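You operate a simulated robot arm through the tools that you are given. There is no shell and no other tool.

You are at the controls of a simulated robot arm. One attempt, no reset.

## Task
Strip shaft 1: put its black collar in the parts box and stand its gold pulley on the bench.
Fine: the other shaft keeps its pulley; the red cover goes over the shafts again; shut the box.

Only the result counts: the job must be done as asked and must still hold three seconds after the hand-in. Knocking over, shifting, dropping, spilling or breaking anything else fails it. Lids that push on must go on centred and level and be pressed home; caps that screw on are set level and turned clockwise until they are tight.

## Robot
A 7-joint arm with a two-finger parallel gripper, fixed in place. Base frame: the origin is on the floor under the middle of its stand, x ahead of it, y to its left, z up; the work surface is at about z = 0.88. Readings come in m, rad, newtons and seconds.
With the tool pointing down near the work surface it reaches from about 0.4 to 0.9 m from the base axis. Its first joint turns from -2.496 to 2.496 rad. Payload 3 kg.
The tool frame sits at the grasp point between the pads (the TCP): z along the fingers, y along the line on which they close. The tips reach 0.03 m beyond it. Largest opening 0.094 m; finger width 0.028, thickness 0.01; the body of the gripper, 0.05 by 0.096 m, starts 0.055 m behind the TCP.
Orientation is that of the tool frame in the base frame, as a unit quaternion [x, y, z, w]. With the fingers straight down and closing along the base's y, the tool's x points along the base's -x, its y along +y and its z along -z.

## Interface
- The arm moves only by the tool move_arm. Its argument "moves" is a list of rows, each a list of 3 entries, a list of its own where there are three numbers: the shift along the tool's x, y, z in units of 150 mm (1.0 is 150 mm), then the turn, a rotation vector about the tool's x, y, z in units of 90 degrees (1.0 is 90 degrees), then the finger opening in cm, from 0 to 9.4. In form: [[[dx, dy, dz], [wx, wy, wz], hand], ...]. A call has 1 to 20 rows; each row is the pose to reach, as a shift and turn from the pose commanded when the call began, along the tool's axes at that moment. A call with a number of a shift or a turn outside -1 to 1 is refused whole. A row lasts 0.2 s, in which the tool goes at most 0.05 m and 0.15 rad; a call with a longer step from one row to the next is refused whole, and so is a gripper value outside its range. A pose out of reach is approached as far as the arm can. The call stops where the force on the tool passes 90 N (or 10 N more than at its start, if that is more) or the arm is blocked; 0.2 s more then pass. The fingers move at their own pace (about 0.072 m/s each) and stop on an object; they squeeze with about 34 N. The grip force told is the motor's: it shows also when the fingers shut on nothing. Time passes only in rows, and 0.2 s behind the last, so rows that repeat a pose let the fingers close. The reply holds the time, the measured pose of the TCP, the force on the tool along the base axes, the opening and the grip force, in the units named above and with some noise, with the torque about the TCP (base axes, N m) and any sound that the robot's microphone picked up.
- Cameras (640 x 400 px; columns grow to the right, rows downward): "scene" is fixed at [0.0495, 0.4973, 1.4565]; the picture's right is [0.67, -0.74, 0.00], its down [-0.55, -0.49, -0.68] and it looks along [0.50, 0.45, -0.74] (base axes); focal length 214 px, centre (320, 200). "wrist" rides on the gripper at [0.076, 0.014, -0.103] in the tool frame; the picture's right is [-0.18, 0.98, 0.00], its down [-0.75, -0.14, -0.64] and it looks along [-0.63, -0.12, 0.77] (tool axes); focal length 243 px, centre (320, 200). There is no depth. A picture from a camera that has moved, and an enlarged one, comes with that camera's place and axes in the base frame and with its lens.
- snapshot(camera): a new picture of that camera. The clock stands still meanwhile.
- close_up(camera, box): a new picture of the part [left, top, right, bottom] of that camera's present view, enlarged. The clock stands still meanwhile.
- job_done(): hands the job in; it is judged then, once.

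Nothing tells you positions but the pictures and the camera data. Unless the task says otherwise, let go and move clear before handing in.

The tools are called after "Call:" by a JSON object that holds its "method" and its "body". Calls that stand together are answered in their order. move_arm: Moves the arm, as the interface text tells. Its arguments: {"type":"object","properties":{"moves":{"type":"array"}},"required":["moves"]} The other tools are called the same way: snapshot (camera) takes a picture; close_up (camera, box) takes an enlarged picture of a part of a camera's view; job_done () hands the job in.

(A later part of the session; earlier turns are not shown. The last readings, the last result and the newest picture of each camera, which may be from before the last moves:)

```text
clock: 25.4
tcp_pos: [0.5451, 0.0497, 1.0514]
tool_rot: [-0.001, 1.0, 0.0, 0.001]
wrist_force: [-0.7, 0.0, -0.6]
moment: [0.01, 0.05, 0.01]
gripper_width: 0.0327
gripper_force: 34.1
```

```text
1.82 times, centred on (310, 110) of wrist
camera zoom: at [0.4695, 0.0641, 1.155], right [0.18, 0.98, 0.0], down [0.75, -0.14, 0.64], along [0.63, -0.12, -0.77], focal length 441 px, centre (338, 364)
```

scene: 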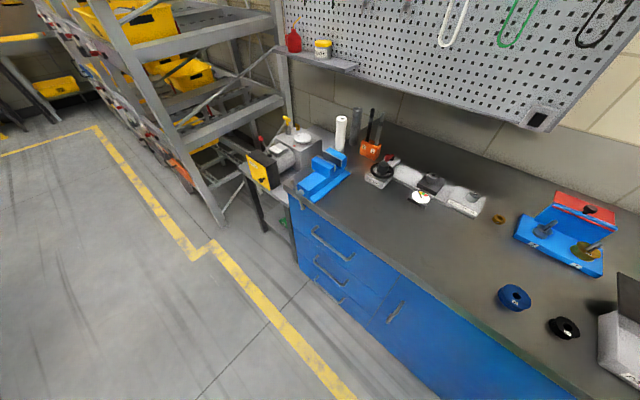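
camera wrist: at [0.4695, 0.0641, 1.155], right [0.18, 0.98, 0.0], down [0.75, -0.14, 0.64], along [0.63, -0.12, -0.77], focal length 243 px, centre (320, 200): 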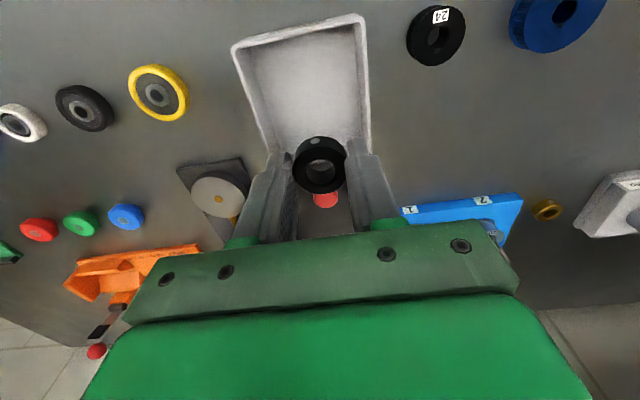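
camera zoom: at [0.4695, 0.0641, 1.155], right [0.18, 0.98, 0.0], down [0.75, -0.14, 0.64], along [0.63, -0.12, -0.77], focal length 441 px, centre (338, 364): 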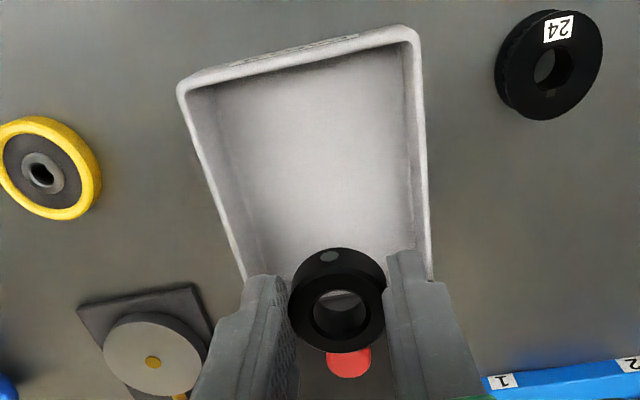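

The box interior spans about x 0.49–0.60, y −0.005–0.09. I'll centre over it and lower the collar in.

Call:
{"method": "move_arm", "body": {"moves": [[[0, -0.05, 0.05], [0, 0, 0], 2.5], [[0, -0.05, 0.2], [0, 0, 0], 2.5], [[0, -0.05, 0.35], [0, 0, 0], 2.5], [[0, -0.05, 0.5], [0, 0, 0], 2.5], [[0, -0.05, 0.62], [0, 0, 0], 2.5], [[0, -0.05, 0.72], [0, 0, 0], 2.5], [[0, -0.05, 0.79], [0, 0, 0], 2.5], [[0, -0.05, 0.79], [0, 0, 0], 2.5]]}}

Call:
{"method": "move_arm", "body": {"moves": [[[0, 0, 0.013], [0, 0, 0], 2.5], [[0, 0, 0.026], [0, 0, 0], 2.5], [[0, 0, 0.04], [0, 0, 0], 2.5], [[0, 0, 0.053], [0, 0, 0], 2.5]]}}

Call:
{"method": "snapshot", "body": {"camera": "wrist"}}

```text
clock: 27.2
tcp_pos: [0.5484, 0.0403, 0.9347]
tool_rot: [-0.001, 1.0, 0.001, 0.0]
wrist_force: [0.2, -0.1, 0.2]
moment: [-0.01, -0.03, -0.02]
gripper_width: 0.0327
gripper_force: 33.6
```

```text
clock: 28.2
tcp_pos: [0.5474, 0.0418, 0.9261]
tool_rot: [-0.001, 1.0, 0.0, 0.0]
wrist_force: [-0.3, 0.3, -1.2]
moment: [-0.02, 0.02, 0.0]
gripper_width: 0.0326
gripper_force: 34.1
```

```text
taken
camera wrist: at [0.4714, 0.0555, 1.0287], right [0.18, 0.98, 0.0], down [0.75, -0.14, 0.64], along [0.63, -0.12, -0.77], focal length 243 px, centre (320, 200)
```

wrist: 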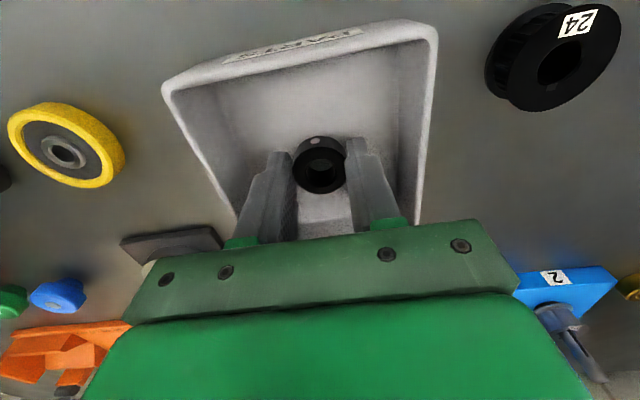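

Call:
{"method": "move_arm", "body": {"moves": [[[0, 0, 0.01], [0, 0, 0], 2.5], [[0, 0, 0.02], [0, 0, 0], 2.5]]}}

Call:
{"method": "move_arm", "body": {"moves": [[[0, 0, 0.007], [0, 0, 0], 2.5], [[0, 0, 0.014], [0, 0, 0], 2.5]]}}

```text
clock: 28.8
tcp_pos: [0.5478, 0.0416, 0.9223]
tool_rot: [-0.001, 1.0, 0.0, -0.001]
wrist_force: [0.3, 0.0, -1.1]
moment: [0.01, 0.0, -0.02]
gripper_width: 0.0329
gripper_force: 33.7
```

```text
clock: 29.4
tcp_pos: [0.5476, 0.0419, 0.9216]
tool_rot: [-0.002, 1.0, 0.0, 0.001]
wrist_force: [-0.5, 0.1, -1.4]
moment: [0.01, 0.0, -0.03]
gripper_width: 0.0327
gripper_force: 33.8
```

Call:
{"method": "move_arm", "body": {"moves": [[[0, 0, 0.007], [0, 0, 0], 2.5], [[0, 0, 0.014], [0, 0, 0], 2.5]]}}

Call:
{"method": "move_arm", "body": {"moves": [[[0, 0, 0.007], [0, 0, 0], 2.5], [[0, 0, 0.014], [0, 0, 0], 2.5]]}}

```text
clock: 30.0
tcp_pos: [0.5464, 0.0411, 0.9188]
tool_rot: [-0.002, 1.0, 0.001, 0.0]
wrist_force: [-0.4, 0.7, -0.2]
moment: [0.0, -0.03, -0.01]
gripper_width: 0.0325
gripper_force: 34.3
```

```text
clock: 30.6
tcp_pos: [0.5475, 0.0415, 0.9179]
tool_rot: [-0.001, 1.0, 0.0, 0.001]
wrist_force: [-2.4, -9.0, 22.9]
moment: [-0.18, 0.02, 0.0]
gripper_width: 0.0329
gripper_force: 34.1
```

The collar is touching the box floor. I'll open the fingers and lift out.

Call:
{"method": "move_arm", "body": {"moves": [[[0, 0, -0.007], [0, 0, 0], 2.5], [[0, 0, -0.007], [0, 0, 0], 4.6], [[0, 0, -0.007], [0, 0, 0], 4.6], [[0, 0, -0.007], [0, 0, 0], 4.6], [[0, 0, -0.1], [0, 0, 0], 4.6], [[0, 0, -0.25], [0, 0, 0], 4.6], [[0, 0, -0.45], [0, 0, 0], 4.6], [[0, 0, -0.7], [0, 0, 0], 4.6]]}}

Call:
{"method": "snapshot", "body": {"camera": "wrist"}}

Call:
{"method": "close_up", "body": {"camera": "scene", "box": [540, 180, 640, 280]}}

```text
clock: 32.4
tcp_pos: [0.5496, 0.0409, 1.0213]
tool_rot: [-0.001, 1.0, -0.001, 0.0]
wrist_force: [0.5, -0.8, 0.5]
moment: [-0.01, 0.01, 0.01]
gripper_width: 0.0461
gripper_force: 0.0
```

```text
taken
camera wrist: at [0.4737, 0.0552, 1.1244], right [0.18, 0.98, 0.0], down [0.75, -0.14, 0.64], along [0.63, -0.12, -0.77], focal length 243 px, centre (320, 200)
```

wrist: 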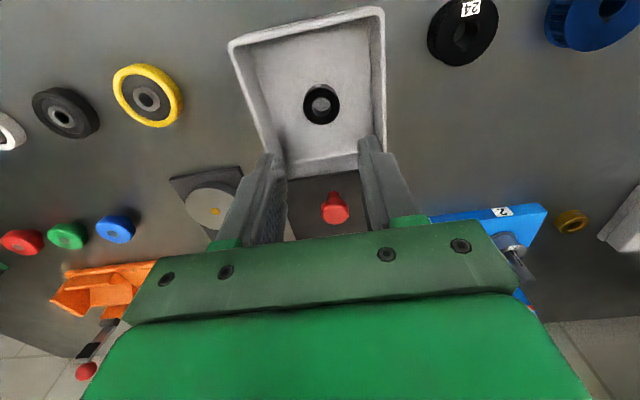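

```text
4.00 times, centred on (590, 230) of scene
camera zoom: at [0.0495, 0.4973, 1.4565], right [0.67, -0.74, 0.0], down [-0.55, -0.49, -0.68], along [0.5, 0.45, -0.74], focal length 858 px, centre (-760, 80)
```

zoom: 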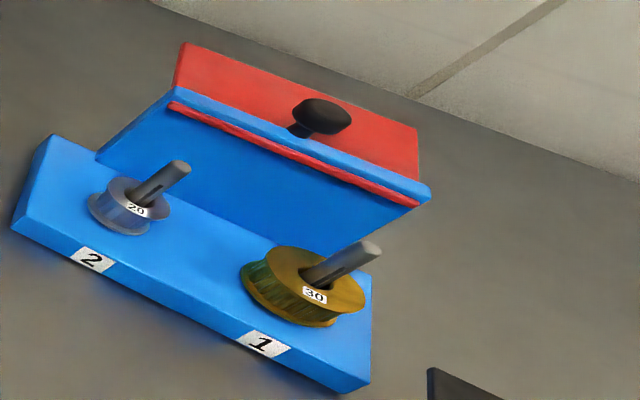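

The collar lies flat in the box. The lid's red knob is at about (0.63, 0.041). I'll zoom in before sliding the lid shut.

Call:
{"method": "close_up", "body": {"camera": "wrist", "box": [220, 0, 420, 250]}}

Call:
{"method": "close_up", "body": {"camera": "scene", "box": [570, 260, 640, 400]}}

```text
1.60 times, centred on (320, 125) of wrist
camera zoom: at [0.4737, 0.0552, 1.1244], right [0.18, 0.98, 0.0], down [0.75, -0.14, 0.64], along [0.63, -0.12, -0.77], focal length 388 px, centre (320, 320)
```

zoom: 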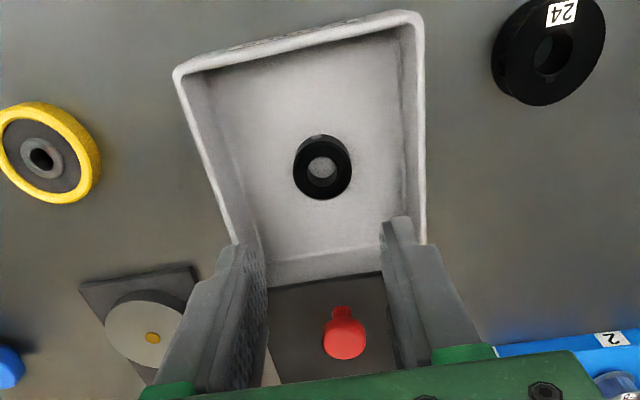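

```text
2.86 times, centred on (605, 330) of scene
camera zoom: at [0.0495, 0.4973, 1.4565], right [0.67, -0.74, 0.0], down [-0.55, -0.49, -0.68], along [0.5, 0.45, -0.74], focal length 613 px, centre (-494, -171)
```

zoom: 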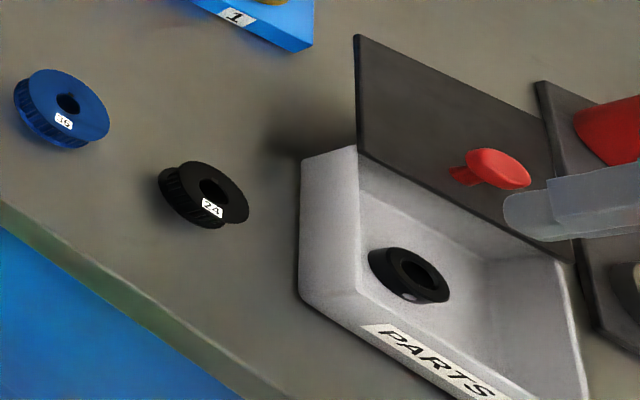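

Call:
{"method": "move_arm", "body": {"moves": [[[-0.14, 0, 0], [0, 0, 0], 6], [[-0.28, 0, 0], [0, 0, 0], 6], [[-0.42, 0, 0], [0, 0, 0], 6], [[-0.54, 0, 0], [0, 0, 0], 6], [[-0.54, 0, 0.1], [0, 0, 0], 6], [[-0.54, 0, 0.2], [0, 0, 0], 6], [[-0.54, 0, 0.2], [0, 0, 0], 6]]}}

Call:
{"method": "snapshot", "body": {"camera": "wrist"}}

Call:
{"method": "close_up", "body": {"camera": "scene", "box": [570, 260, 640, 400]}}

```text
clock: 34.0
tcp_pos: [0.6282, 0.0405, 0.9921]
tool_rot: [-0.001, 1.0, 0.0, 0.0]
wrist_force: [0.2, 0.0, 0.3]
moment: [-0.01, -0.02, 0.02]
gripper_width: 0.06
gripper_force: 0.0
```

```text
taken
camera wrist: at [0.5533, 0.0561, 1.095], right [0.18, 0.98, 0.0], down [0.75, -0.14, 0.64], along [0.63, -0.12, -0.77], focal length 243 px, centre (320, 200)
```

wrist: 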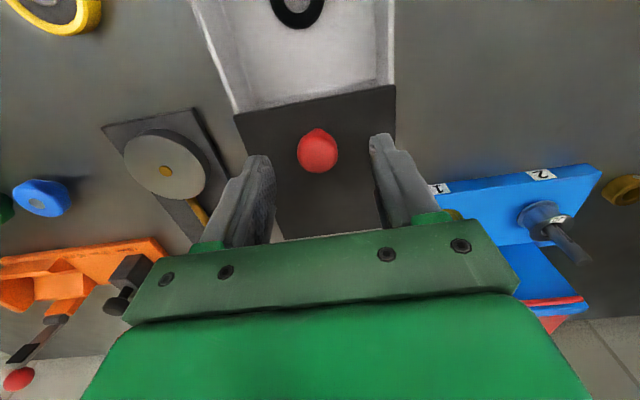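

```text
2.86 times, centred on (605, 330) of scene
camera zoom: at [0.0495, 0.4973, 1.4565], right [0.67, -0.74, 0.0], down [-0.55, -0.49, -0.68], along [0.5, 0.45, -0.74], focal length 613 px, centre (-494, -171)
```

zoom: 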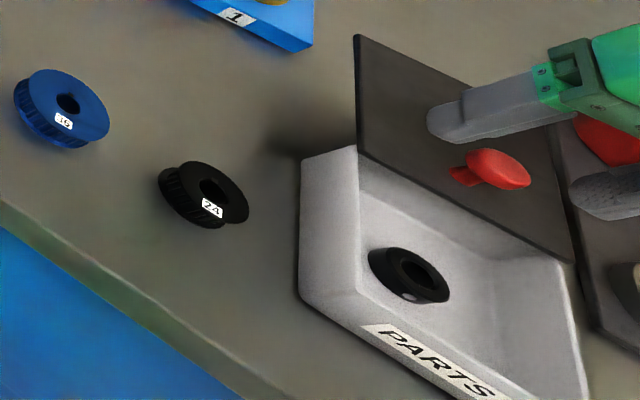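

Call:
{"method": "move_arm", "body": {"moves": [[[0, 0, 0.05], [0, 0, 0], 6], [[0, 0, 0.1], [0, 0, 0], 6], [[0, 0, 0.14], [0, 0, 0], 6], [[0, 0, 0.14], [0, 0, 0], 2], [[0, 0, 0.14], [0, 0, 0], 2], [[0, 0, 0.14], [0, 0, 0], 2], [[0, 0, 0.14], [0, 0, 0], 2]]}}

Call:
{"method": "snapshot", "body": {"camera": "wrist"}}

Call:
{"method": "close_up", "body": {"camera": "scene", "box": [570, 260, 640, 400]}}

```text
clock: 35.6
tcp_pos: [0.6295, 0.0405, 0.9704]
tool_rot: [-0.001, 1.0, -0.001, 0.0]
wrist_force: [-0.2, -21.5, -0.9]
moment: [-0.41, 0.14, 0.01]
gripper_width: 0.0252
gripper_force: 44.5
```

```text
taken
camera wrist: at [0.5529, 0.0549, 1.0732], right [0.18, 0.98, 0.0], down [0.75, -0.14, 0.64], along [0.63, -0.12, -0.77], focal length 243 px, centre (320, 200)
```

wrist: 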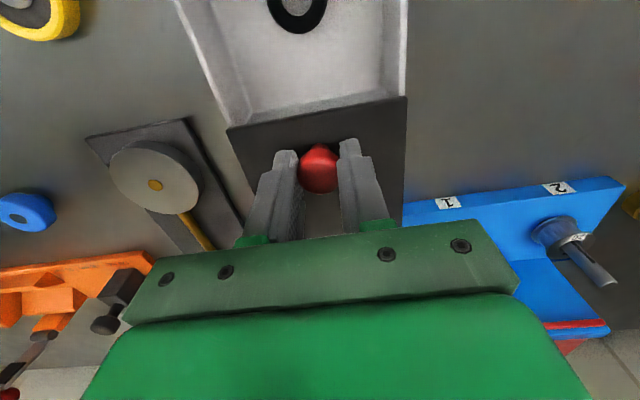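

```text
2.86 times, centred on (605, 330) of scene
camera zoom: at [0.0495, 0.4973, 1.4565], right [0.67, -0.74, 0.0], down [-0.55, -0.49, -0.68], along [0.5, 0.45, -0.74], focal length 613 px, centre (-494, -171)
```

zoom: 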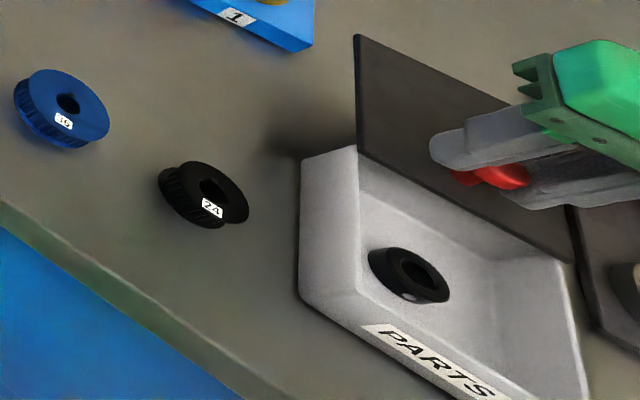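

The knob is gripped. I'll ease the sideways load and try sliding the lid toward the robot.

Call:
{"method": "move_arm", "body": {"moves": [[[0, -0.006, 0], [0, 0, 0], 2], [[0.02, -0.006, 0], [0, 0, 0], 2], [[0.045, -0.006, 0], [0, 0, 0], 2], [[0.07, -0.006, 0], [0, 0, 0], 2], [[0.07, -0.006, 0], [0, 0, 0], 2]]}}

Call:
{"method": "close_up", "body": {"camera": "scene", "box": [570, 260, 640, 400]}}

```text
clock: 36.8
tcp_pos: [0.6181, 0.0403, 0.9703]
tool_rot: [-0.001, 1.0, 0.0, -0.001]
wrist_force: [-0.1, -19.1, -5.4]
moment: [-0.32, -0.21, 0.03]
gripper_width: 0.025
gripper_force: 45.2
```

```text
2.86 times, centred on (605, 330) of scene
camera zoom: at [0.0495, 0.4973, 1.4565], right [0.67, -0.74, 0.0], down [-0.55, -0.49, -0.68], along [0.5, 0.45, -0.74], focal length 613 px, centre (-494, -171)
```

zoom: 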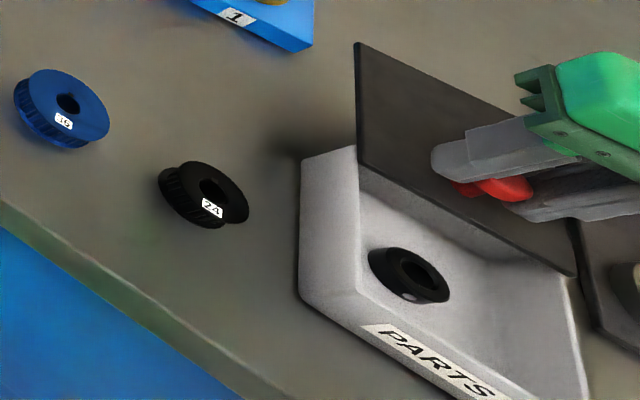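

Call:
{"method": "move_arm", "body": {"moves": [[[0.07, 0, 0], [0, 0, 0], 2], [[0.14, 0, 0], [0, 0, 0], 2], [[0.21, 0, 0], [0, 0, 0], 2], [[0.28, 0, 0], [0, 0, 0], 2], [[0.35, 0, 0], [0, 0, 0], 2], [[0.42, 0, 0], [0, 0, 0], 2], [[0.5, 0, 0], [0, 0, 0], 2], [[0.56, 0, 0], [0, 0, 0], 2], [[0.56, 0, 0], [0, 0, 0], 2]]}}

Call:
{"method": "close_up", "body": {"camera": "scene", "box": [570, 260, 640, 400]}}

Call:
{"method": "snapshot", "body": {"camera": "wrist"}}

```text
clock: 38.8
tcp_pos: [0.536, 0.041, 0.972]
tool_rot: [-0.001, 1.0, -0.001, 0.0]
wrist_force: [1.4, -7.5, -5.0]
moment: [-0.11, -0.71, 0.03]
gripper_width: 0.0251
gripper_force: 45.7
```

```text
2.86 times, centred on (605, 330) of scene
camera zoom: at [0.0495, 0.4973, 1.4565], right [0.67, -0.74, 0.0], down [-0.55, -0.49, -0.68], along [0.5, 0.45, -0.74], focal length 613 px, centre (-494, -171)
```

zoom: 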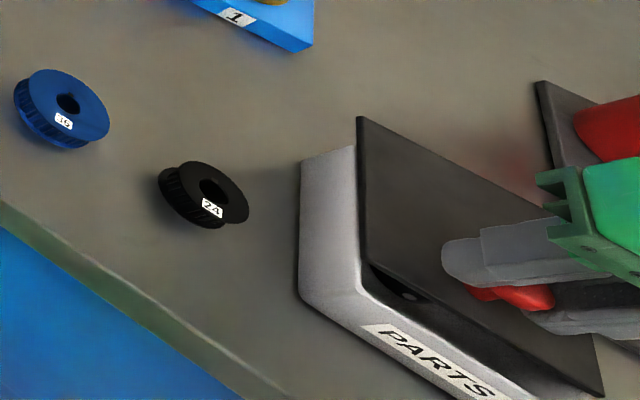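

```text
taken
camera wrist: at [0.4592, 0.0547, 1.0733], right [0.18, 0.98, 0.0], down [0.75, -0.14, 0.64], along [0.63, -0.12, -0.77], focal length 243 px, centre (320, 200)
```

wrist: 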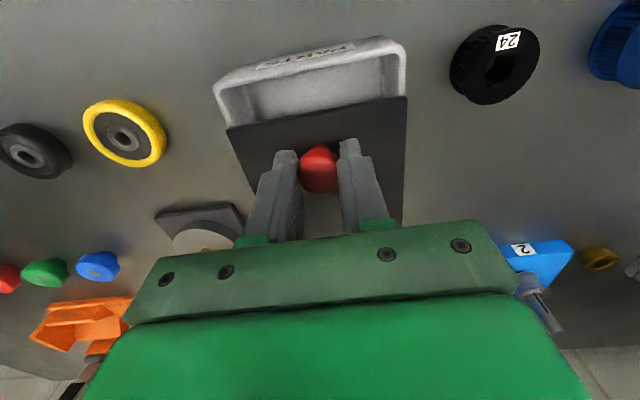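

Call:
{"method": "move_arm", "body": {"moves": [[[0.05, 0, 0], [0, 0, 0], 2], [[0.1, 0, 0], [0, 0, 0], 2], [[0.133, 0, 0], [0, 0, 0], 2], [[0.133, 0, 0], [0, 0, 0], 2]]}}

Call:
{"method": "move_arm", "body": {"moves": [[[0.015, 0, 0], [0, 0, 0], 2], [[0.03, 0, 0], [0, 0, 0], 2], [[0.03, 0, 0], [0, 0, 0], 2]]}}

Call:
{"method": "close_up", "body": {"camera": "scene", "box": [570, 260, 640, 400]}}

Call:
{"method": "close_up", "body": {"camera": "wrist", "box": [200, 20, 430, 240]}}

```text
clock: 39.8
tcp_pos: [0.5144, 0.0407, 0.971]
tool_rot: [-0.001, 1.0, -0.001, -0.001]
wrist_force: [-3.0, 0.5, -6.4]
moment: [0.04, 0.89, -0.04]
gripper_width: 0.0253
gripper_force: 45.0
```

```text
clock: 40.6
tcp_pos: [0.5113, 0.0395, 0.9707]
tool_rot: [-0.001, 1.0, 0.0, 0.001]
wrist_force: [11.8, 2.5, -24.3]
moment: [0.05, -0.42, -0.02]
gripper_width: 0.0254
gripper_force: 44.9
```

```text
2.86 times, centred on (605, 330) of scene
camera zoom: at [0.0495, 0.4973, 1.4565], right [0.67, -0.74, 0.0], down [-0.55, -0.49, -0.68], along [0.5, 0.45, -0.74], focal length 613 px, centre (-494, -171)
```

zoom: 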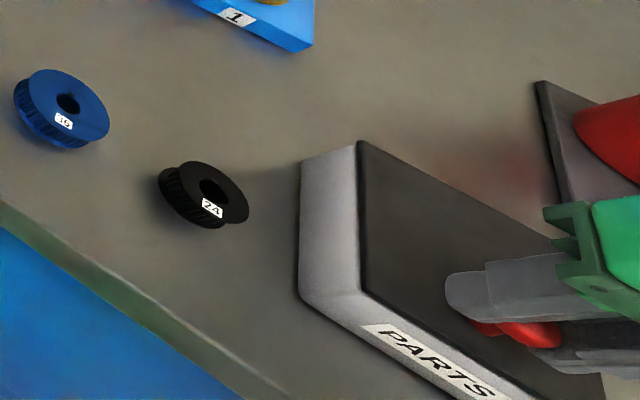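

```text
1.82 times, centred on (315, 130) of wrist
camera zoom: at [0.4345, 0.0547, 1.0734], right [0.18, 0.98, 0.0], down [0.75, -0.14, 0.64], along [0.63, -0.12, -0.77], focal length 441 px, centre (329, 327)
```

zoom: 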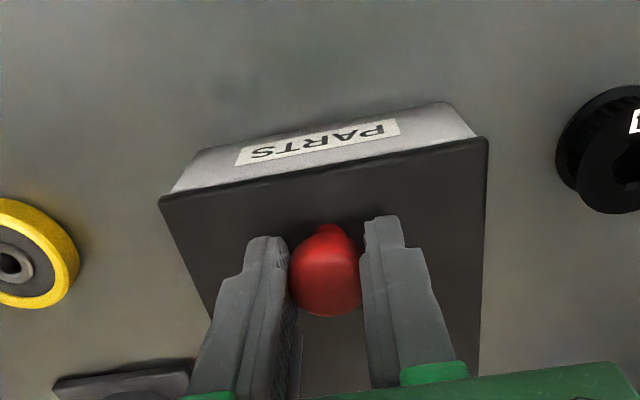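

The lid looks closed, with the first sign of an end stop (+12 N in x). I'll push 2 mm more to confirm.

Call:
{"method": "move_arm", "body": {"moves": [[[0.007, 0, 0.003], [0, 0, 0], 2], [[0.014, 0, 0.005], [0, 0, 0], 2], [[0.014, 0, 0.005], [0, 0, 0], 2]]}}

```text
clock: 41.4
tcp_pos: [0.5099, 0.0398, 0.9706]
tool_rot: [-0.001, 1.0, 0.0, 0.003]
wrist_force: [40.6, 2.5, 9.2]
moment: [0.07, -0.82, 0.04]
gripper_width: 0.0256
gripper_force: 45.2
```

The end stop is firm, so the lid is shut. I'll back off the pressure, release and rise, then go for the gold pulley.

Call:
{"method": "move_arm", "body": {"moves": [[[-0.016, 0, -0.003], [0, 0, 0], 2], [[-0.016, 0, -0.003], [0, 0, 0], 6], [[-0.016, 0, -0.003], [0, 0, 0], 6], [[-0.016, 0, -0.003], [0, 0, 0], 6], [[-0.016, 0, -0.15], [0, 0, 0], 6], [[-0.016, 0, -0.35], [0, 0, 0], 6], [[-0.016, 0, -0.6], [0, 0, 0], 6]]}}

Call:
{"method": "snapshot", "body": {"camera": "wrist"}}

Call:
{"method": "snapshot", "body": {"camera": "scene"}}

```text
clock: 43.0
tcp_pos: [0.5095, 0.04, 1.0596]
tool_rot: [-0.001, 1.0, 0.0, 0.001]
wrist_force: [0.2, 0.1, 1.2]
moment: [-0.01, 0.02, 0.01]
gripper_width: 0.0598
gripper_force: 0.0
```

```text
taken
camera wrist: at [0.4336, 0.0542, 1.1626], right [0.18, 0.98, 0.0], down [0.75, -0.14, 0.64], along [0.63, -0.12, -0.77], focal length 243 px, centre (320, 200)
```

wrist: 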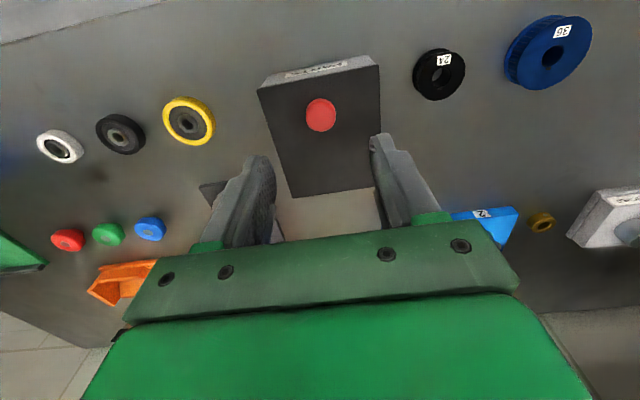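

```text
taken
```

scene: 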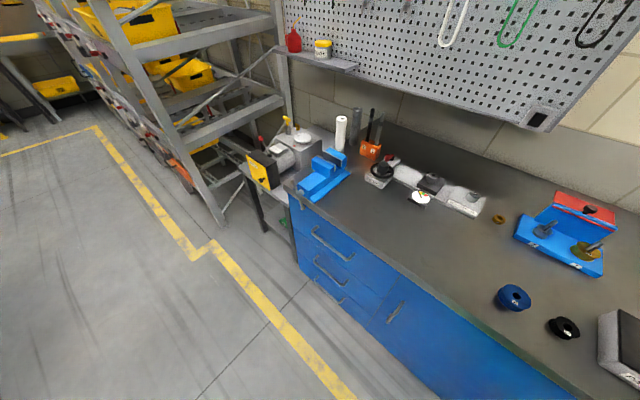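

The box is shut. Now I'll move over shaft 1 with a wider opening for the gold pulley.

Call:
{"method": "move_arm", "body": {"moves": [[[-0.15, 0.06, -0.02], [0, 0, 0], 7.5], [[-0.3, 0.12, -0.02], [0, 0, 0], 7.5], [[-0.45, 0.18, -0.02], [0, 0, 0], 7.5], [[-0.6, 0.25, -0.02], [0, 0, 0], 7.5], [[-0.75, 0.31, -0.02], [0, 0, 0], 7.5], [[-0.9, 0.37, -0.02], [0, 0, 0], 7.5]]}}

Call:
{"method": "move_arm", "body": {"moves": [[[-0.2, 0.09, 0], [0, 0, 0], 7.5], [[-0.4, 0.18, 0], [0, 0, 0], 7.5], [[-0.6, 0.27, 0.1], [0, 0, 0], 7.5], [[-0.82, 0.37, 0.2], [0, 0, 0], 7.5], [[-0.82, 0.37, 0.2], [0, 0, 0], 7.5]]}}

Call:
{"method": "snapshot", "body": {"camera": "wrist"}}

Call:
{"method": "close_up", "body": {"camera": "wrist", "box": [240, 40, 440, 180]}}

Call:
{"method": "close_up", "body": {"camera": "scene", "box": [540, 180, 640, 280]}}

```text
clock: 44.4
tcp_pos: [0.6448, 0.0997, 1.0635]
tool_rot: [-0.001, 1.0, -0.001, 0.0]
wrist_force: [0.2, 0.4, -0.5]
moment: [0.0, -0.02, -0.01]
gripper_width: 0.0751
gripper_force: 0.1
```

```text
clock: 45.6
tcp_pos: [0.7689, 0.1529, 1.0317]
tool_rot: [-0.001, 1.0, 0.0, 0.0]
wrist_force: [0.0, 0.5, -0.7]
moment: [-0.02, 0.0, 0.0]
gripper_width: 0.0748
gripper_force: 0.1
```

```text
taken
camera wrist: at [0.6921, 0.1678, 1.1353], right [0.18, 0.98, 0.0], down [0.75, -0.14, 0.64], along [0.63, -0.12, -0.77], focal length 243 px, centre (320, 200)
```

wrist: 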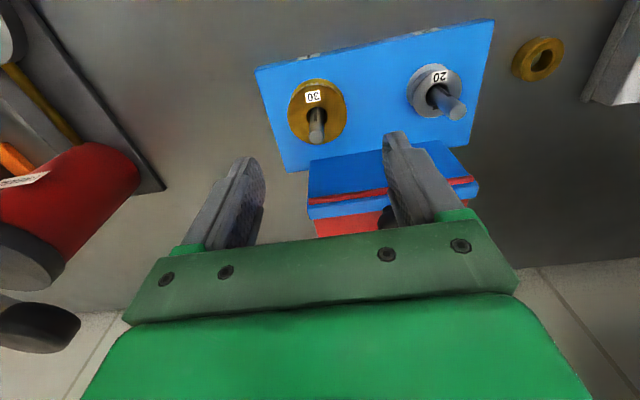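

```text
2.86 times, centred on (340, 110) of wrist
camera zoom: at [0.6921, 0.1678, 1.1353], right [0.18, 0.98, 0.0], down [0.75, -0.14, 0.64], along [0.63, -0.12, -0.77], focal length 693 px, centre (263, 457)
```

zoom: 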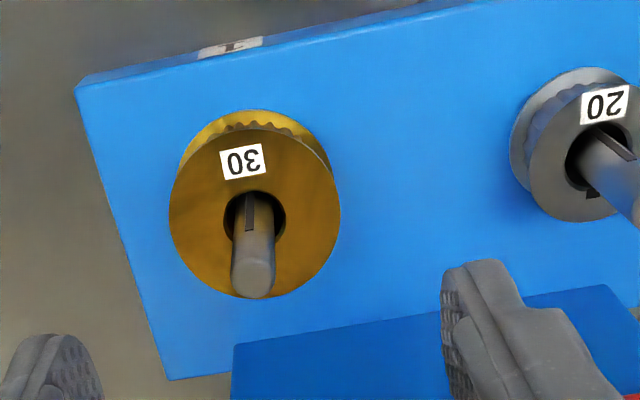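

```text
4.00 times, centred on (590, 230) of scene
camera zoom: at [0.0495, 0.4973, 1.4565], right [0.67, -0.74, 0.0], down [-0.55, -0.49, -0.68], along [0.5, 0.45, -0.74], focal length 858 px, centre (-760, 80)
```

zoom: 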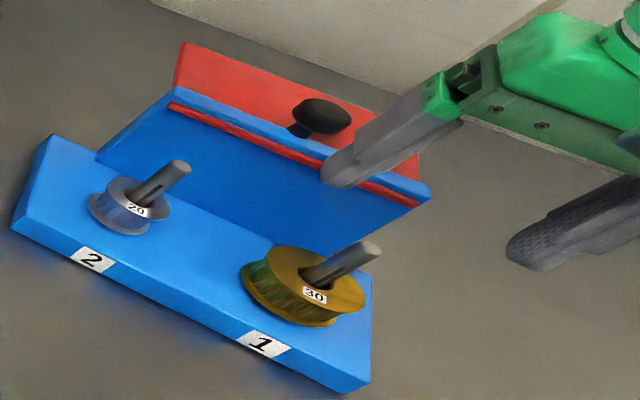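

Call:
{"method": "move_arm", "body": {"moves": [[[0.006, -0.007, 0.1], [0, 0, 0], 7.5], [[0.006, -0.007, 0.2], [0, 0, 0], 7.5], [[0.006, -0.007, 0.3], [0, 0, 0], 7.5], [[0.006, -0.007, 0.4], [0, 0, 0], 7.5], [[0.006, -0.007, 0.5], [0, 0, 0], 7.5], [[0.006, -0.007, 0.58], [0, 0, 0], 7.5], [[0.006, -0.007, 0.63], [0, 0, 0], 7.5], [[0.006, -0.007, 0.63], [0, 0, 0], 7.5]]}}

Call:
{"method": "snapshot", "body": {"camera": "wrist"}}

Call:
{"method": "close_up", "body": {"camera": "scene", "box": [540, 180, 640, 280]}}

```text
clock: 47.4
tcp_pos: [0.766, 0.1515, 0.9387]
tool_rot: [-0.001, 1.0, 0.0, 0.0]
wrist_force: [0.5, -0.3, 0.1]
moment: [0.02, 0.02, -0.01]
gripper_width: 0.075
gripper_force: 0.0
```

```text
taken
camera wrist: at [0.6907, 0.1654, 1.0411], right [0.18, 0.98, 0.0], down [0.75, -0.14, 0.64], along [0.63, -0.12, -0.77], focal length 243 px, centre (320, 200)
```

wrist: 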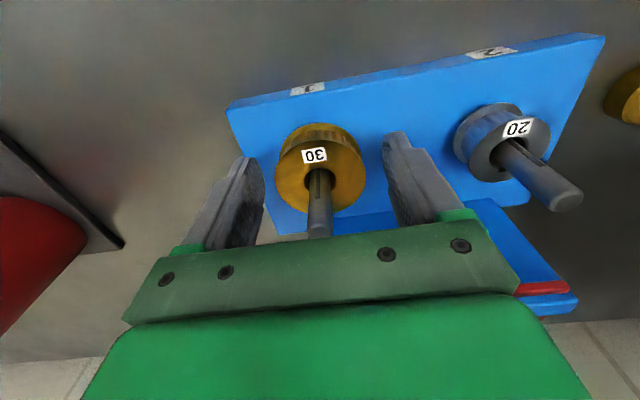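

```text
4.00 times, centred on (590, 230) of scene
camera zoom: at [0.0495, 0.4973, 1.4565], right [0.67, -0.74, 0.0], down [-0.55, -0.49, -0.68], along [0.5, 0.45, -0.74], focal length 858 px, centre (-760, 80)
```

zoom: 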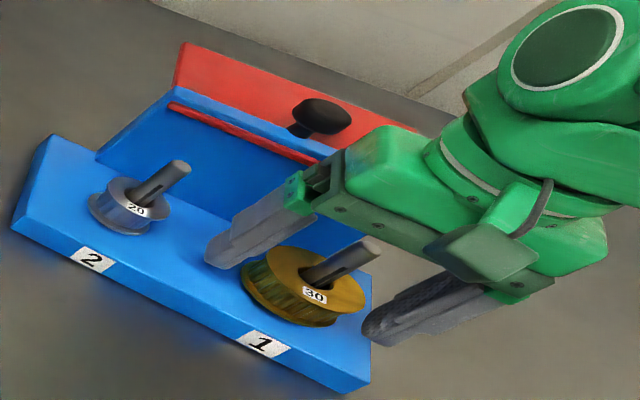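

Call:
{"method": "move_arm", "body": {"moves": [[[0, 0, 0.01], [0, 0, 0], 4.2], [[0, 0, 0.01], [0, 0, 0], 4.2], [[0, 0, 0.01], [0, 0, 0], 4.2], [[0, 0, 0.01], [0, 0, 0], 4.2]]}}

Call:
{"method": "move_arm", "body": {"moves": [[[0, 0, -0.02], [0, 0, 0], 4.2], [[0, 0, -0.04], [0, 0, 0], 4.2], [[0, 0, -0.06], [0, 0, 0], 4.2], [[0, 0, -0.06], [0, 0, 0], 4.2]]}}

Call:
{"method": "snapshot", "body": {"camera": "wrist"}}

Call:
{"method": "close_up", "body": {"camera": "scene", "box": [540, 180, 640, 280]}}

```text
clock: 48.4
tcp_pos: [0.7661, 0.1501, 0.9377]
tool_rot: [0.0, 1.0, -0.001, 0.0]
wrist_force: [-1.7, 1.0, 16.8]
moment: [0.11, 0.1, 0.05]
gripper_width: 0.0509
gripper_force: 34.2
```

```text
clock: 49.4
tcp_pos: [0.7673, 0.1496, 0.9453]
tool_rot: [-0.001, 1.0, 0.0, 0.0]
wrist_force: [0.4, 0.1, -2.3]
moment: [0.01, -0.01, 0.04]
gripper_width: 0.0509
gripper_force: 33.8
```

```text
taken
camera wrist: at [0.6908, 0.1649, 1.0485], right [0.18, 0.98, 0.0], down [0.75, -0.14, 0.64], along [0.63, -0.12, -0.77], focal length 243 px, centre (320, 200)
```

wrist: 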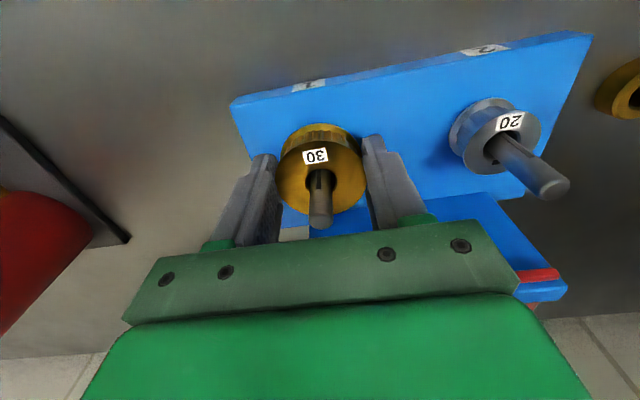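

```text
4.00 times, centred on (590, 230) of scene
camera zoom: at [0.0495, 0.4973, 1.4565], right [0.67, -0.74, 0.0], down [-0.55, -0.49, -0.68], along [0.5, 0.45, -0.74], focal length 858 px, centre (-760, 80)
```

zoom: 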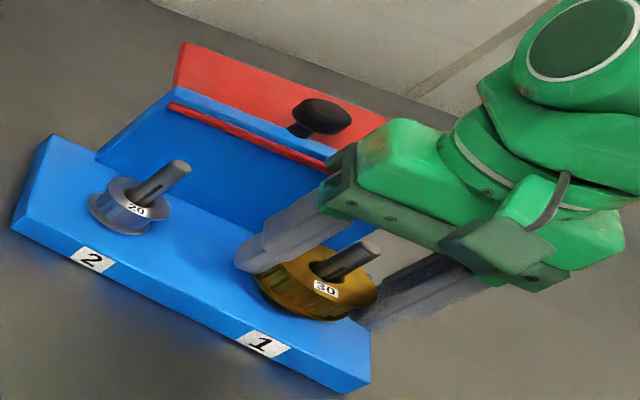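

The pulley comes free easily. I'll lift it clear of the shaft and carry it to the free bench area at about (0.635, 0.20).

Call:
{"method": "move_arm", "body": {"moves": [[[0, 0, -0.1], [0, 0, 0], 4.2], [[0, 0, -0.2], [0, 0, 0], 4.2], [[0, 0, -0.3], [0, 0, 0], 4.2], [[0, 0, -0.4], [0, 0, 0], 4.2], [[0, 0, -0.5], [0, 0, 0], 4.2], [[0, 0, -0.63], [0, 0, 0], 4.2], [[0.1, 0.04, -0.63], [0, 0, 0], 4.2], [[0.25, 0.1, -0.63], [0, 0, 0], 4.2], [[0.4, 0.16, -0.63], [0, 0, 0], 4.2], [[0.55, 0.22, -0.63], [0, 0, 0], 4.2], [[0.7, 0.28, -0.63], [0, 0, 0], 4.2], [[0.82, 0.32, -0.63], [0, 0, 0], 4.2], [[0.88, 0.333, -0.63], [0, 0, 0], 4.2], [[0.88, 0.333, -0.63], [0, 0, 0], 4.2]]}}

Call:
{"method": "snapshot", "body": {"camera": "wrist"}}

Call:
{"method": "close_up", "body": {"camera": "scene", "box": [440, 180, 640, 340]}}

```text
clock: 52.4
tcp_pos: [0.6332, 0.2009, 1.041]
tool_rot: [-0.001, 1.0, 0.0, 0.0]
wrist_force: [-0.3, -0.2, -1.7]
moment: [-0.03, 0.04, -0.01]
gripper_width: 0.051
gripper_force: 34.0
```

```text
taken
camera wrist: at [0.5578, 0.2155, 1.1426], right [0.18, 0.98, 0.0], down [0.75, -0.14, 0.64], along [0.63, -0.12, -0.77], focal length 243 px, centre (320, 200)
```

wrist: 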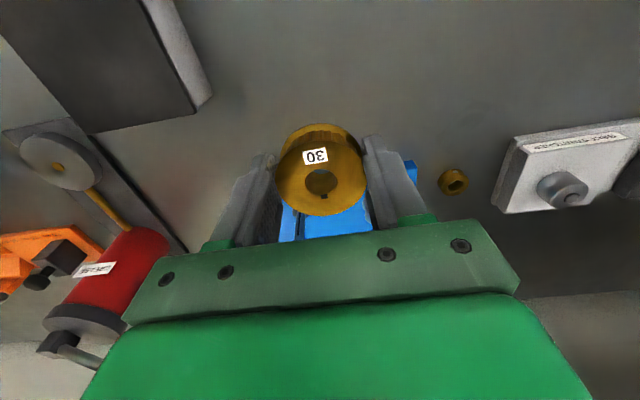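

```text
2.50 times, centred on (540, 260) of scene
camera zoom: at [0.0495, 0.4973, 1.4565], right [0.67, -0.74, 0.0], down [-0.55, -0.49, -0.68], along [0.5, 0.45, -0.74], focal length 536 px, centre (-230, 50)
```

zoom: 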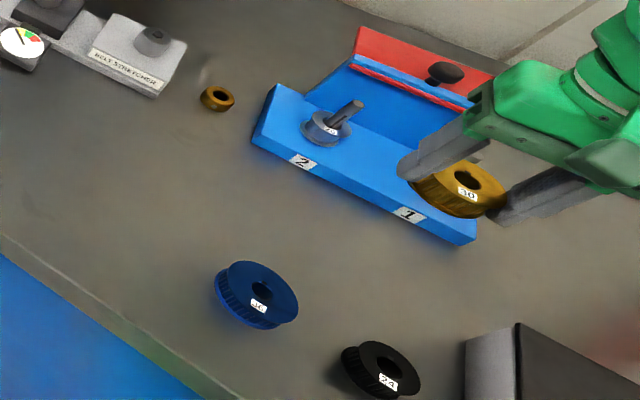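

Call:
{"method": "move_arm", "body": {"moves": [[[0, 0, 0.12], [0, 0, 0], 4.2], [[0, 0, 0.24], [0, 0, 0], 4.2], [[0, 0, 0.36], [0, 0, 0], 4.2], [[0, 0, 0.48], [0, 0, 0], 4.2], [[0, 0, 0.58], [0, 0, 0], 4.2], [[0, 0, 0.66], [0, 0, 0], 4.2], [[0, 0, 0.73], [0, 0, 0], 4.2], [[0, 0, 0.76], [0, 0, 0], 4.2], [[0, 0, 0.76], [0, 0, 0], 4.2]]}}

Call:
{"method": "move_arm", "body": {"moves": [[[0, 0, 0.007], [0, 0, 0], 4.2], [[0, 0, 0.014], [0, 0, 0], 4.2]]}}

Call:
{"method": "move_arm", "body": {"moves": [[[0, 0, 0.007], [0, 0, 0], 4.2], [[0, 0, 0.014], [0, 0, 0], 4.2]]}}

Call:
{"method": "close_up", "body": {"camera": "scene", "box": [500, 200, 620, 300]}}

```text
clock: 54.4
tcp_pos: [0.6353, 0.2011, 0.9252]
tool_rot: [0.0, 1.0, 0.0, 0.0]
wrist_force: [0.3, 0.0, -1.1]
moment: [0.03, 0.04, 0.05]
gripper_width: 0.0509
gripper_force: 34.2
```

```text
clock: 55.0
tcp_pos: [0.6338, 0.2002, 0.9236]
tool_rot: [-0.001, 1.0, 0.001, 0.0]
wrist_force: [-0.8, -0.7, -1.0]
moment: [-0.01, 0.01, 0.02]
gripper_width: 0.0511
gripper_force: 34.1
```

```text
clock: 55.6
tcp_pos: [0.635, 0.2007, 0.9212]
tool_rot: [-0.001, 1.0, 0.0, 0.0]
wrist_force: [0.5, -0.3, -1.6]
moment: [0.02, 0.02, -0.02]
gripper_width: 0.0511
gripper_force: 33.8
```

```text
4.00 times, centred on (560, 250) of scene
camera zoom: at [0.0495, 0.4973, 1.4565], right [0.67, -0.74, 0.0], down [-0.55, -0.49, -0.68], along [0.5, 0.45, -0.74], focal length 858 px, centre (-640, 0)
```

zoom: 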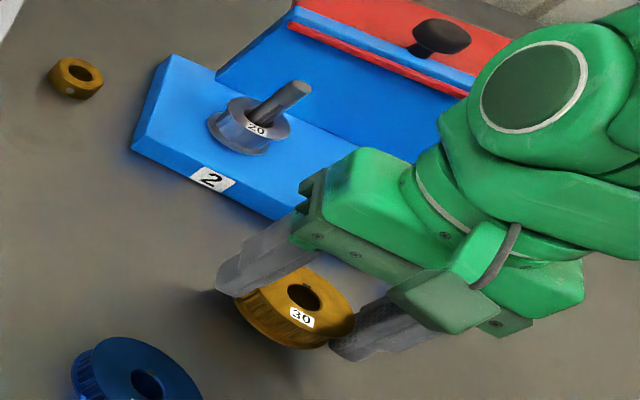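

Call:
{"method": "move_arm", "body": {"moves": [[[0, 0, 0.007], [0, 0, 0], 4.2], [[0, 0, 0.013], [0, 0, 0], 4.2]]}}

Call:
{"method": "move_arm", "body": {"moves": [[[0, 0, 0.006], [0, 0, 0], 4.2], [[0, 0, 0.01], [0, 0, 0], 4.2]]}}

```text
clock: 56.2
tcp_pos: [0.6355, 0.2009, 0.9189]
tool_rot: [0.0, 1.0, 0.0, -0.001]
wrist_force: [0.0, -0.3, -1.5]
moment: [0.01, 0.04, 0.02]
gripper_width: 0.0507
gripper_force: 34.0
```

```text
clock: 56.8
tcp_pos: [0.6356, 0.201, 0.9186]
tool_rot: [0.0, 1.0, 0.001, 0.0]
wrist_force: [0.1, -0.4, -1.6]
moment: [0.02, -0.01, 0.02]
gripper_width: 0.0511
gripper_force: 34.0
```

Call:
{"method": "move_arm", "body": {"moves": [[[0, 0, 0.006], [0, 0, 0], 4.2], [[0, 0, 0.01], [0, 0, 0], 4.2]]}}

Call:
{"method": "move_arm", "body": {"moves": [[[0, 0, 0.006], [0, 0, 0], 4.2], [[0, 0, 0.01], [0, 0, 0], 4.2]]}}

```text
clock: 57.4
tcp_pos: [0.6346, 0.2001, 0.9171]
tool_rot: [-0.002, 1.0, 0.0, 0.0]
wrist_force: [-0.1, -0.5, -1.6]
moment: [0.0, 0.01, -0.01]
gripper_width: 0.0512
gripper_force: 33.7
```

```text
clock: 58.0
tcp_pos: [0.6369, 0.2003, 0.9162]
tool_rot: [-0.001, 1.0, 0.0, 0.0]
wrist_force: [0.0, 0.2, -2.1]
moment: [-0.01, -0.05, 0.01]
gripper_width: 0.0511
gripper_force: 34.0
```

Call:
{"method": "move_arm", "body": {"moves": [[[0, 0, 0.004], [0, 0, 0], 4.2], [[0, 0, 0.008], [0, 0, 0], 4.2]]}}

Call:
{"method": "move_arm", "body": {"moves": [[[0, 0, 0.004], [0, 0, 0], 4.2], [[0, 0, 0.008], [0, 0, 0], 4.2]]}}

Call:
{"method": "close_up", "body": {"camera": "scene", "box": [530, 240, 610, 300]}}

```text
clock: 58.6
tcp_pos: [0.6351, 0.2004, 0.9141]
tool_rot: [-0.001, 1.0, 0.0, 0.0]
wrist_force: [-0.3, 0.0, -0.9]
moment: [0.01, 0.01, -0.02]
gripper_width: 0.051
gripper_force: 34.0
```

```text
clock: 59.2
tcp_pos: [0.635, 0.2, 0.9136]
tool_rot: [-0.001, 1.0, 0.0, 0.0]
wrist_force: [0.3, 0.0, -0.2]
moment: [0.03, -0.03, -0.02]
gripper_width: 0.0509
gripper_force: 34.4
```

```text
6.67 times, centred on (570, 270) of scene
camera zoom: at [0.0495, 0.4973, 1.4565], right [0.67, -0.74, 0.0], down [-0.55, -0.49, -0.68], along [0.5, 0.45, -0.74], focal length 1430 px, centre (-1347, -267)
```

zoom: 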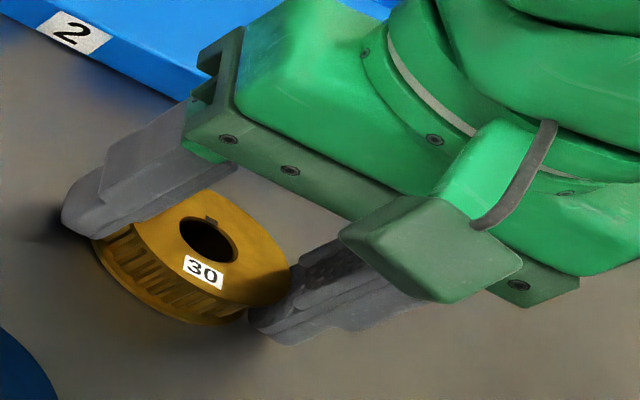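

Call:
{"method": "move_arm", "body": {"moves": [[[0, 0, 0.004], [0, 0, 0], 4.2], [[0, 0, 0.007], [0, 0, 0], 4.2]]}}

```text
clock: 59.8
tcp_pos: [0.6346, 0.2015, 0.912]
tool_rot: [-0.001, 1.0, 0.0, 0.0]
wrist_force: [0.4, 0.0, 2.6]
moment: [0.05, -0.09, 0.0]
gripper_width: 0.0512
gripper_force: 33.9
```

The pulley is touching the bench. I'll open the fingers and rise straight up.

Call:
{"method": "move_arm", "body": {"moves": [[[0, 0, 0.003], [0, 0, 0], 4.2], [[0, 0, 0.003], [0, 0, 0], 5.6], [[0, 0, 0.003], [0, 0, 0], 7.5], [[0, 0, 0.003], [0, 0, 0], 7.5], [[0, 0, 0.003], [0, 0, 0], 7.5], [[0, 0, -0.1], [0, 0, 0], 7.5], [[0, 0, -0.25], [0, 0, 0], 7.5], [[0, 0, -0.45], [0, 0, 0], 7.5], [[0, 0, -0.7], [0, 0, 0], 7.5], [[0, 0, -0.9], [0, 0, 0], 7.5]]}}

Call:
{"method": "snapshot", "body": {"camera": "wrist"}}

Call:
{"method": "close_up", "body": {"camera": "scene", "box": [480, 180, 640, 310]}}

```text
clock: 62.0
tcp_pos: [0.635, 0.1999, 1.0479]
tool_rot: [0.0, 1.0, 0.0, -0.001]
wrist_force: [-0.3, 0.6, -0.1]
moment: [0.02, -0.01, 0.02]
gripper_width: 0.0751
gripper_force: 0.0
```

```text
taken
camera wrist: at [0.5586, 0.2148, 1.1503], right [0.18, 0.98, 0.0], down [0.75, -0.14, 0.64], along [0.63, -0.12, -0.77], focal length 243 px, centre (320, 200)
```

wrist: 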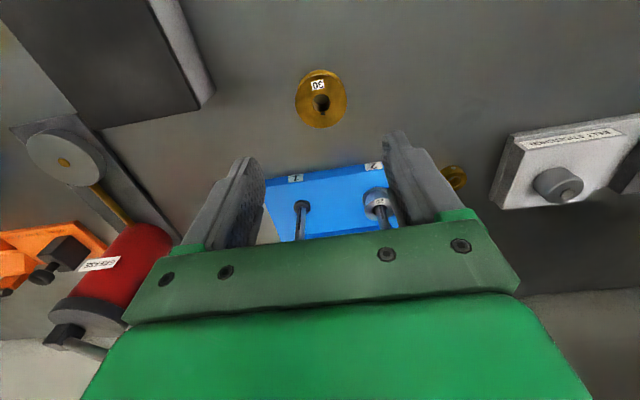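

```text
3.08 times, centred on (560, 245) of scene
camera zoom: at [0.0495, 0.4973, 1.4565], right [0.67, -0.74, 0.0], down [-0.55, -0.49, -0.68], along [0.5, 0.45, -0.74], focal length 660 px, centre (-418, 62)
```

zoom: 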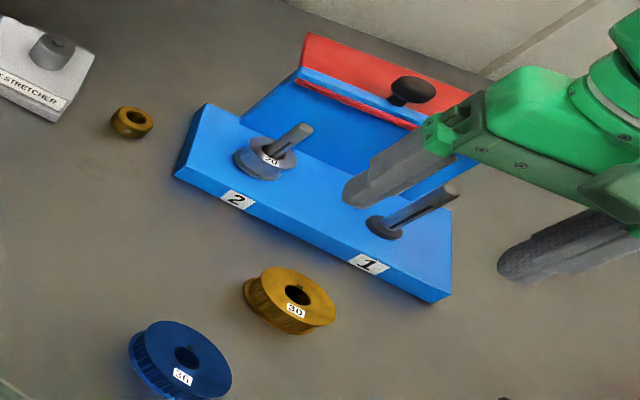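

The gold pulley stands upright on the bench. A dark disc now shows at the base of shaft 1, so I'll check what it is.

Call:
{"method": "close_up", "body": {"camera": "scene", "box": [550, 205, 610, 260]}}

Call:
{"method": "close_up", "body": {"camera": "wrist", "box": [260, 160, 420, 250]}}

Call:
{"method": "close_up", "body": {"camera": "wrist", "box": [280, 50, 360, 140]}}

```text
7.27 times, centred on (580, 232) of scene
camera zoom: at [0.0495, 0.4973, 1.4565], right [0.67, -0.74, 0.0], down [-0.55, -0.49, -0.68], along [0.5, 0.45, -0.74], focal length 1560 px, centre (-1571, -36)
```

zoom: 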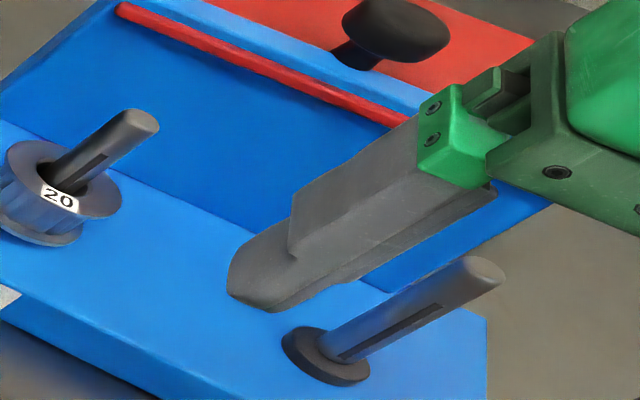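

```text
4.00 times, centred on (340, 205) of wrist
camera zoom: at [0.5586, 0.2148, 1.1503], right [0.18, 0.98, 0.0], down [0.75, -0.14, 0.64], along [0.63, -0.12, -0.77], focal length 970 px, centre (240, 180)
```

zoom: 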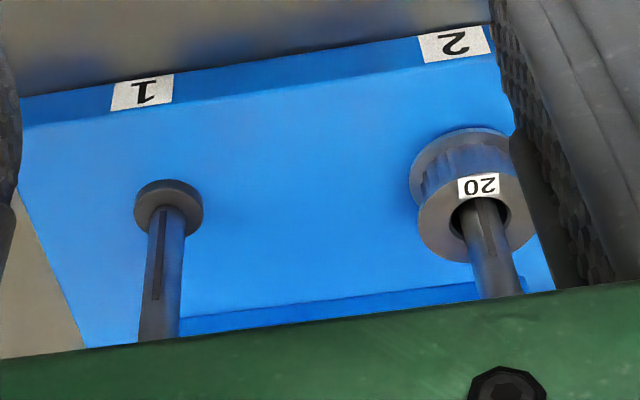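

```text
4.44 times, centred on (320, 95) of wrist
camera zoom: at [0.5586, 0.2148, 1.1503], right [0.18, 0.98, 0.0], down [0.75, -0.14, 0.64], along [0.63, -0.12, -0.77], focal length 1078 px, centre (320, 667)
```

zoom: 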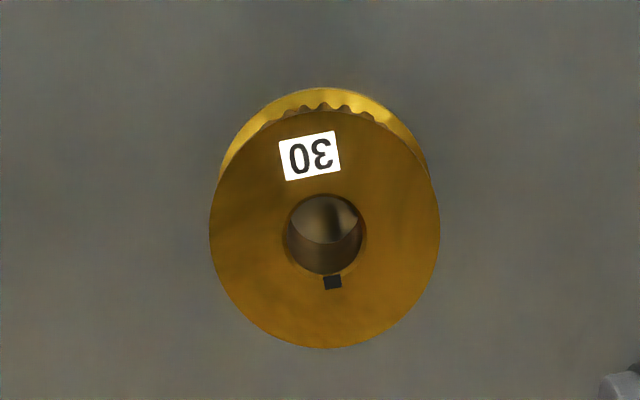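

That disc is just the thin shoulder of the shaft. Next I'll go back to the cover's knob at about (0.836, 0.200) and slide the cover over the shafts again.

Call:
{"method": "move_arm", "body": {"moves": [[[-0.05, 0, -0.1], [0, 0, 0], 6], [[-0.2, 0, -0.2], [0, 0, 0], 6], [[-0.4, 0, -0.2], [0, 0, 0], 6], [[-0.6, 0, -0.2], [0, 0, 0], 6], [[-0.8, 0, -0.2], [0, 0, 0], 6], [[-1, 0, -0.2], [0, 0, 0], 6]]}}

Call:
{"method": "move_arm", "body": {"moves": [[[-0.15, 0, 0], [0, 0, 0], 6], [[-0.28, 0, 0.05], [0, 0, 0], 6], [[-0.33, 0, 0.12], [0, 0, 0], 6], [[-0.33, 0, 0.12], [0, 0, 0], 6]]}}

Call:
{"method": "snapshot", "body": {"camera": "wrist"}}

Call:
{"method": "close_up", "body": {"camera": "scene", "box": [500, 150, 640, 270]}}

```text
clock: 63.4
tcp_pos: [0.7832, 0.1998, 1.0747]
tool_rot: [0.0, 1.0, -0.001, -0.001]
wrist_force: [-0.4, -0.4, 0.0]
moment: [0.04, -0.02, 0.0]
gripper_width: 0.0599
gripper_force: 0.0
```

```text
clock: 64.4
tcp_pos: [0.8323, 0.1997, 1.0574]
tool_rot: [0.0, 1.0, 0.0, 0.001]
wrist_force: [0.9, -0.8, -0.1]
moment: [0.0, 0.02, 0.01]
gripper_width: 0.0598
gripper_force: 0.0
```

```text
taken
camera wrist: at [0.7579, 0.2143, 1.1608], right [0.18, 0.98, 0.0], down [0.75, -0.14, 0.64], along [0.63, -0.12, -0.77], focal length 243 px, centre (320, 200)
```

wrist: 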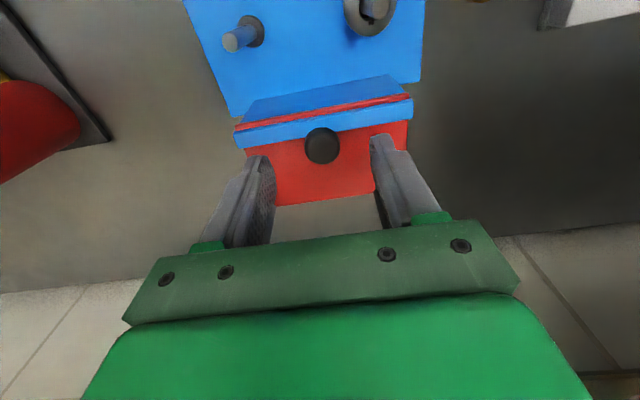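

```text
3.33 times, centred on (570, 210) of scene
camera zoom: at [0.0495, 0.4973, 1.4565], right [0.67, -0.74, 0.0], down [-0.55, -0.49, -0.68], along [0.5, 0.45, -0.74], focal length 715 px, centre (-513, 167)
```

zoom: 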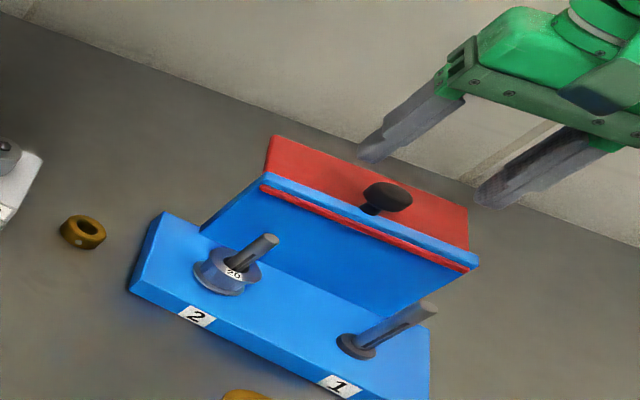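

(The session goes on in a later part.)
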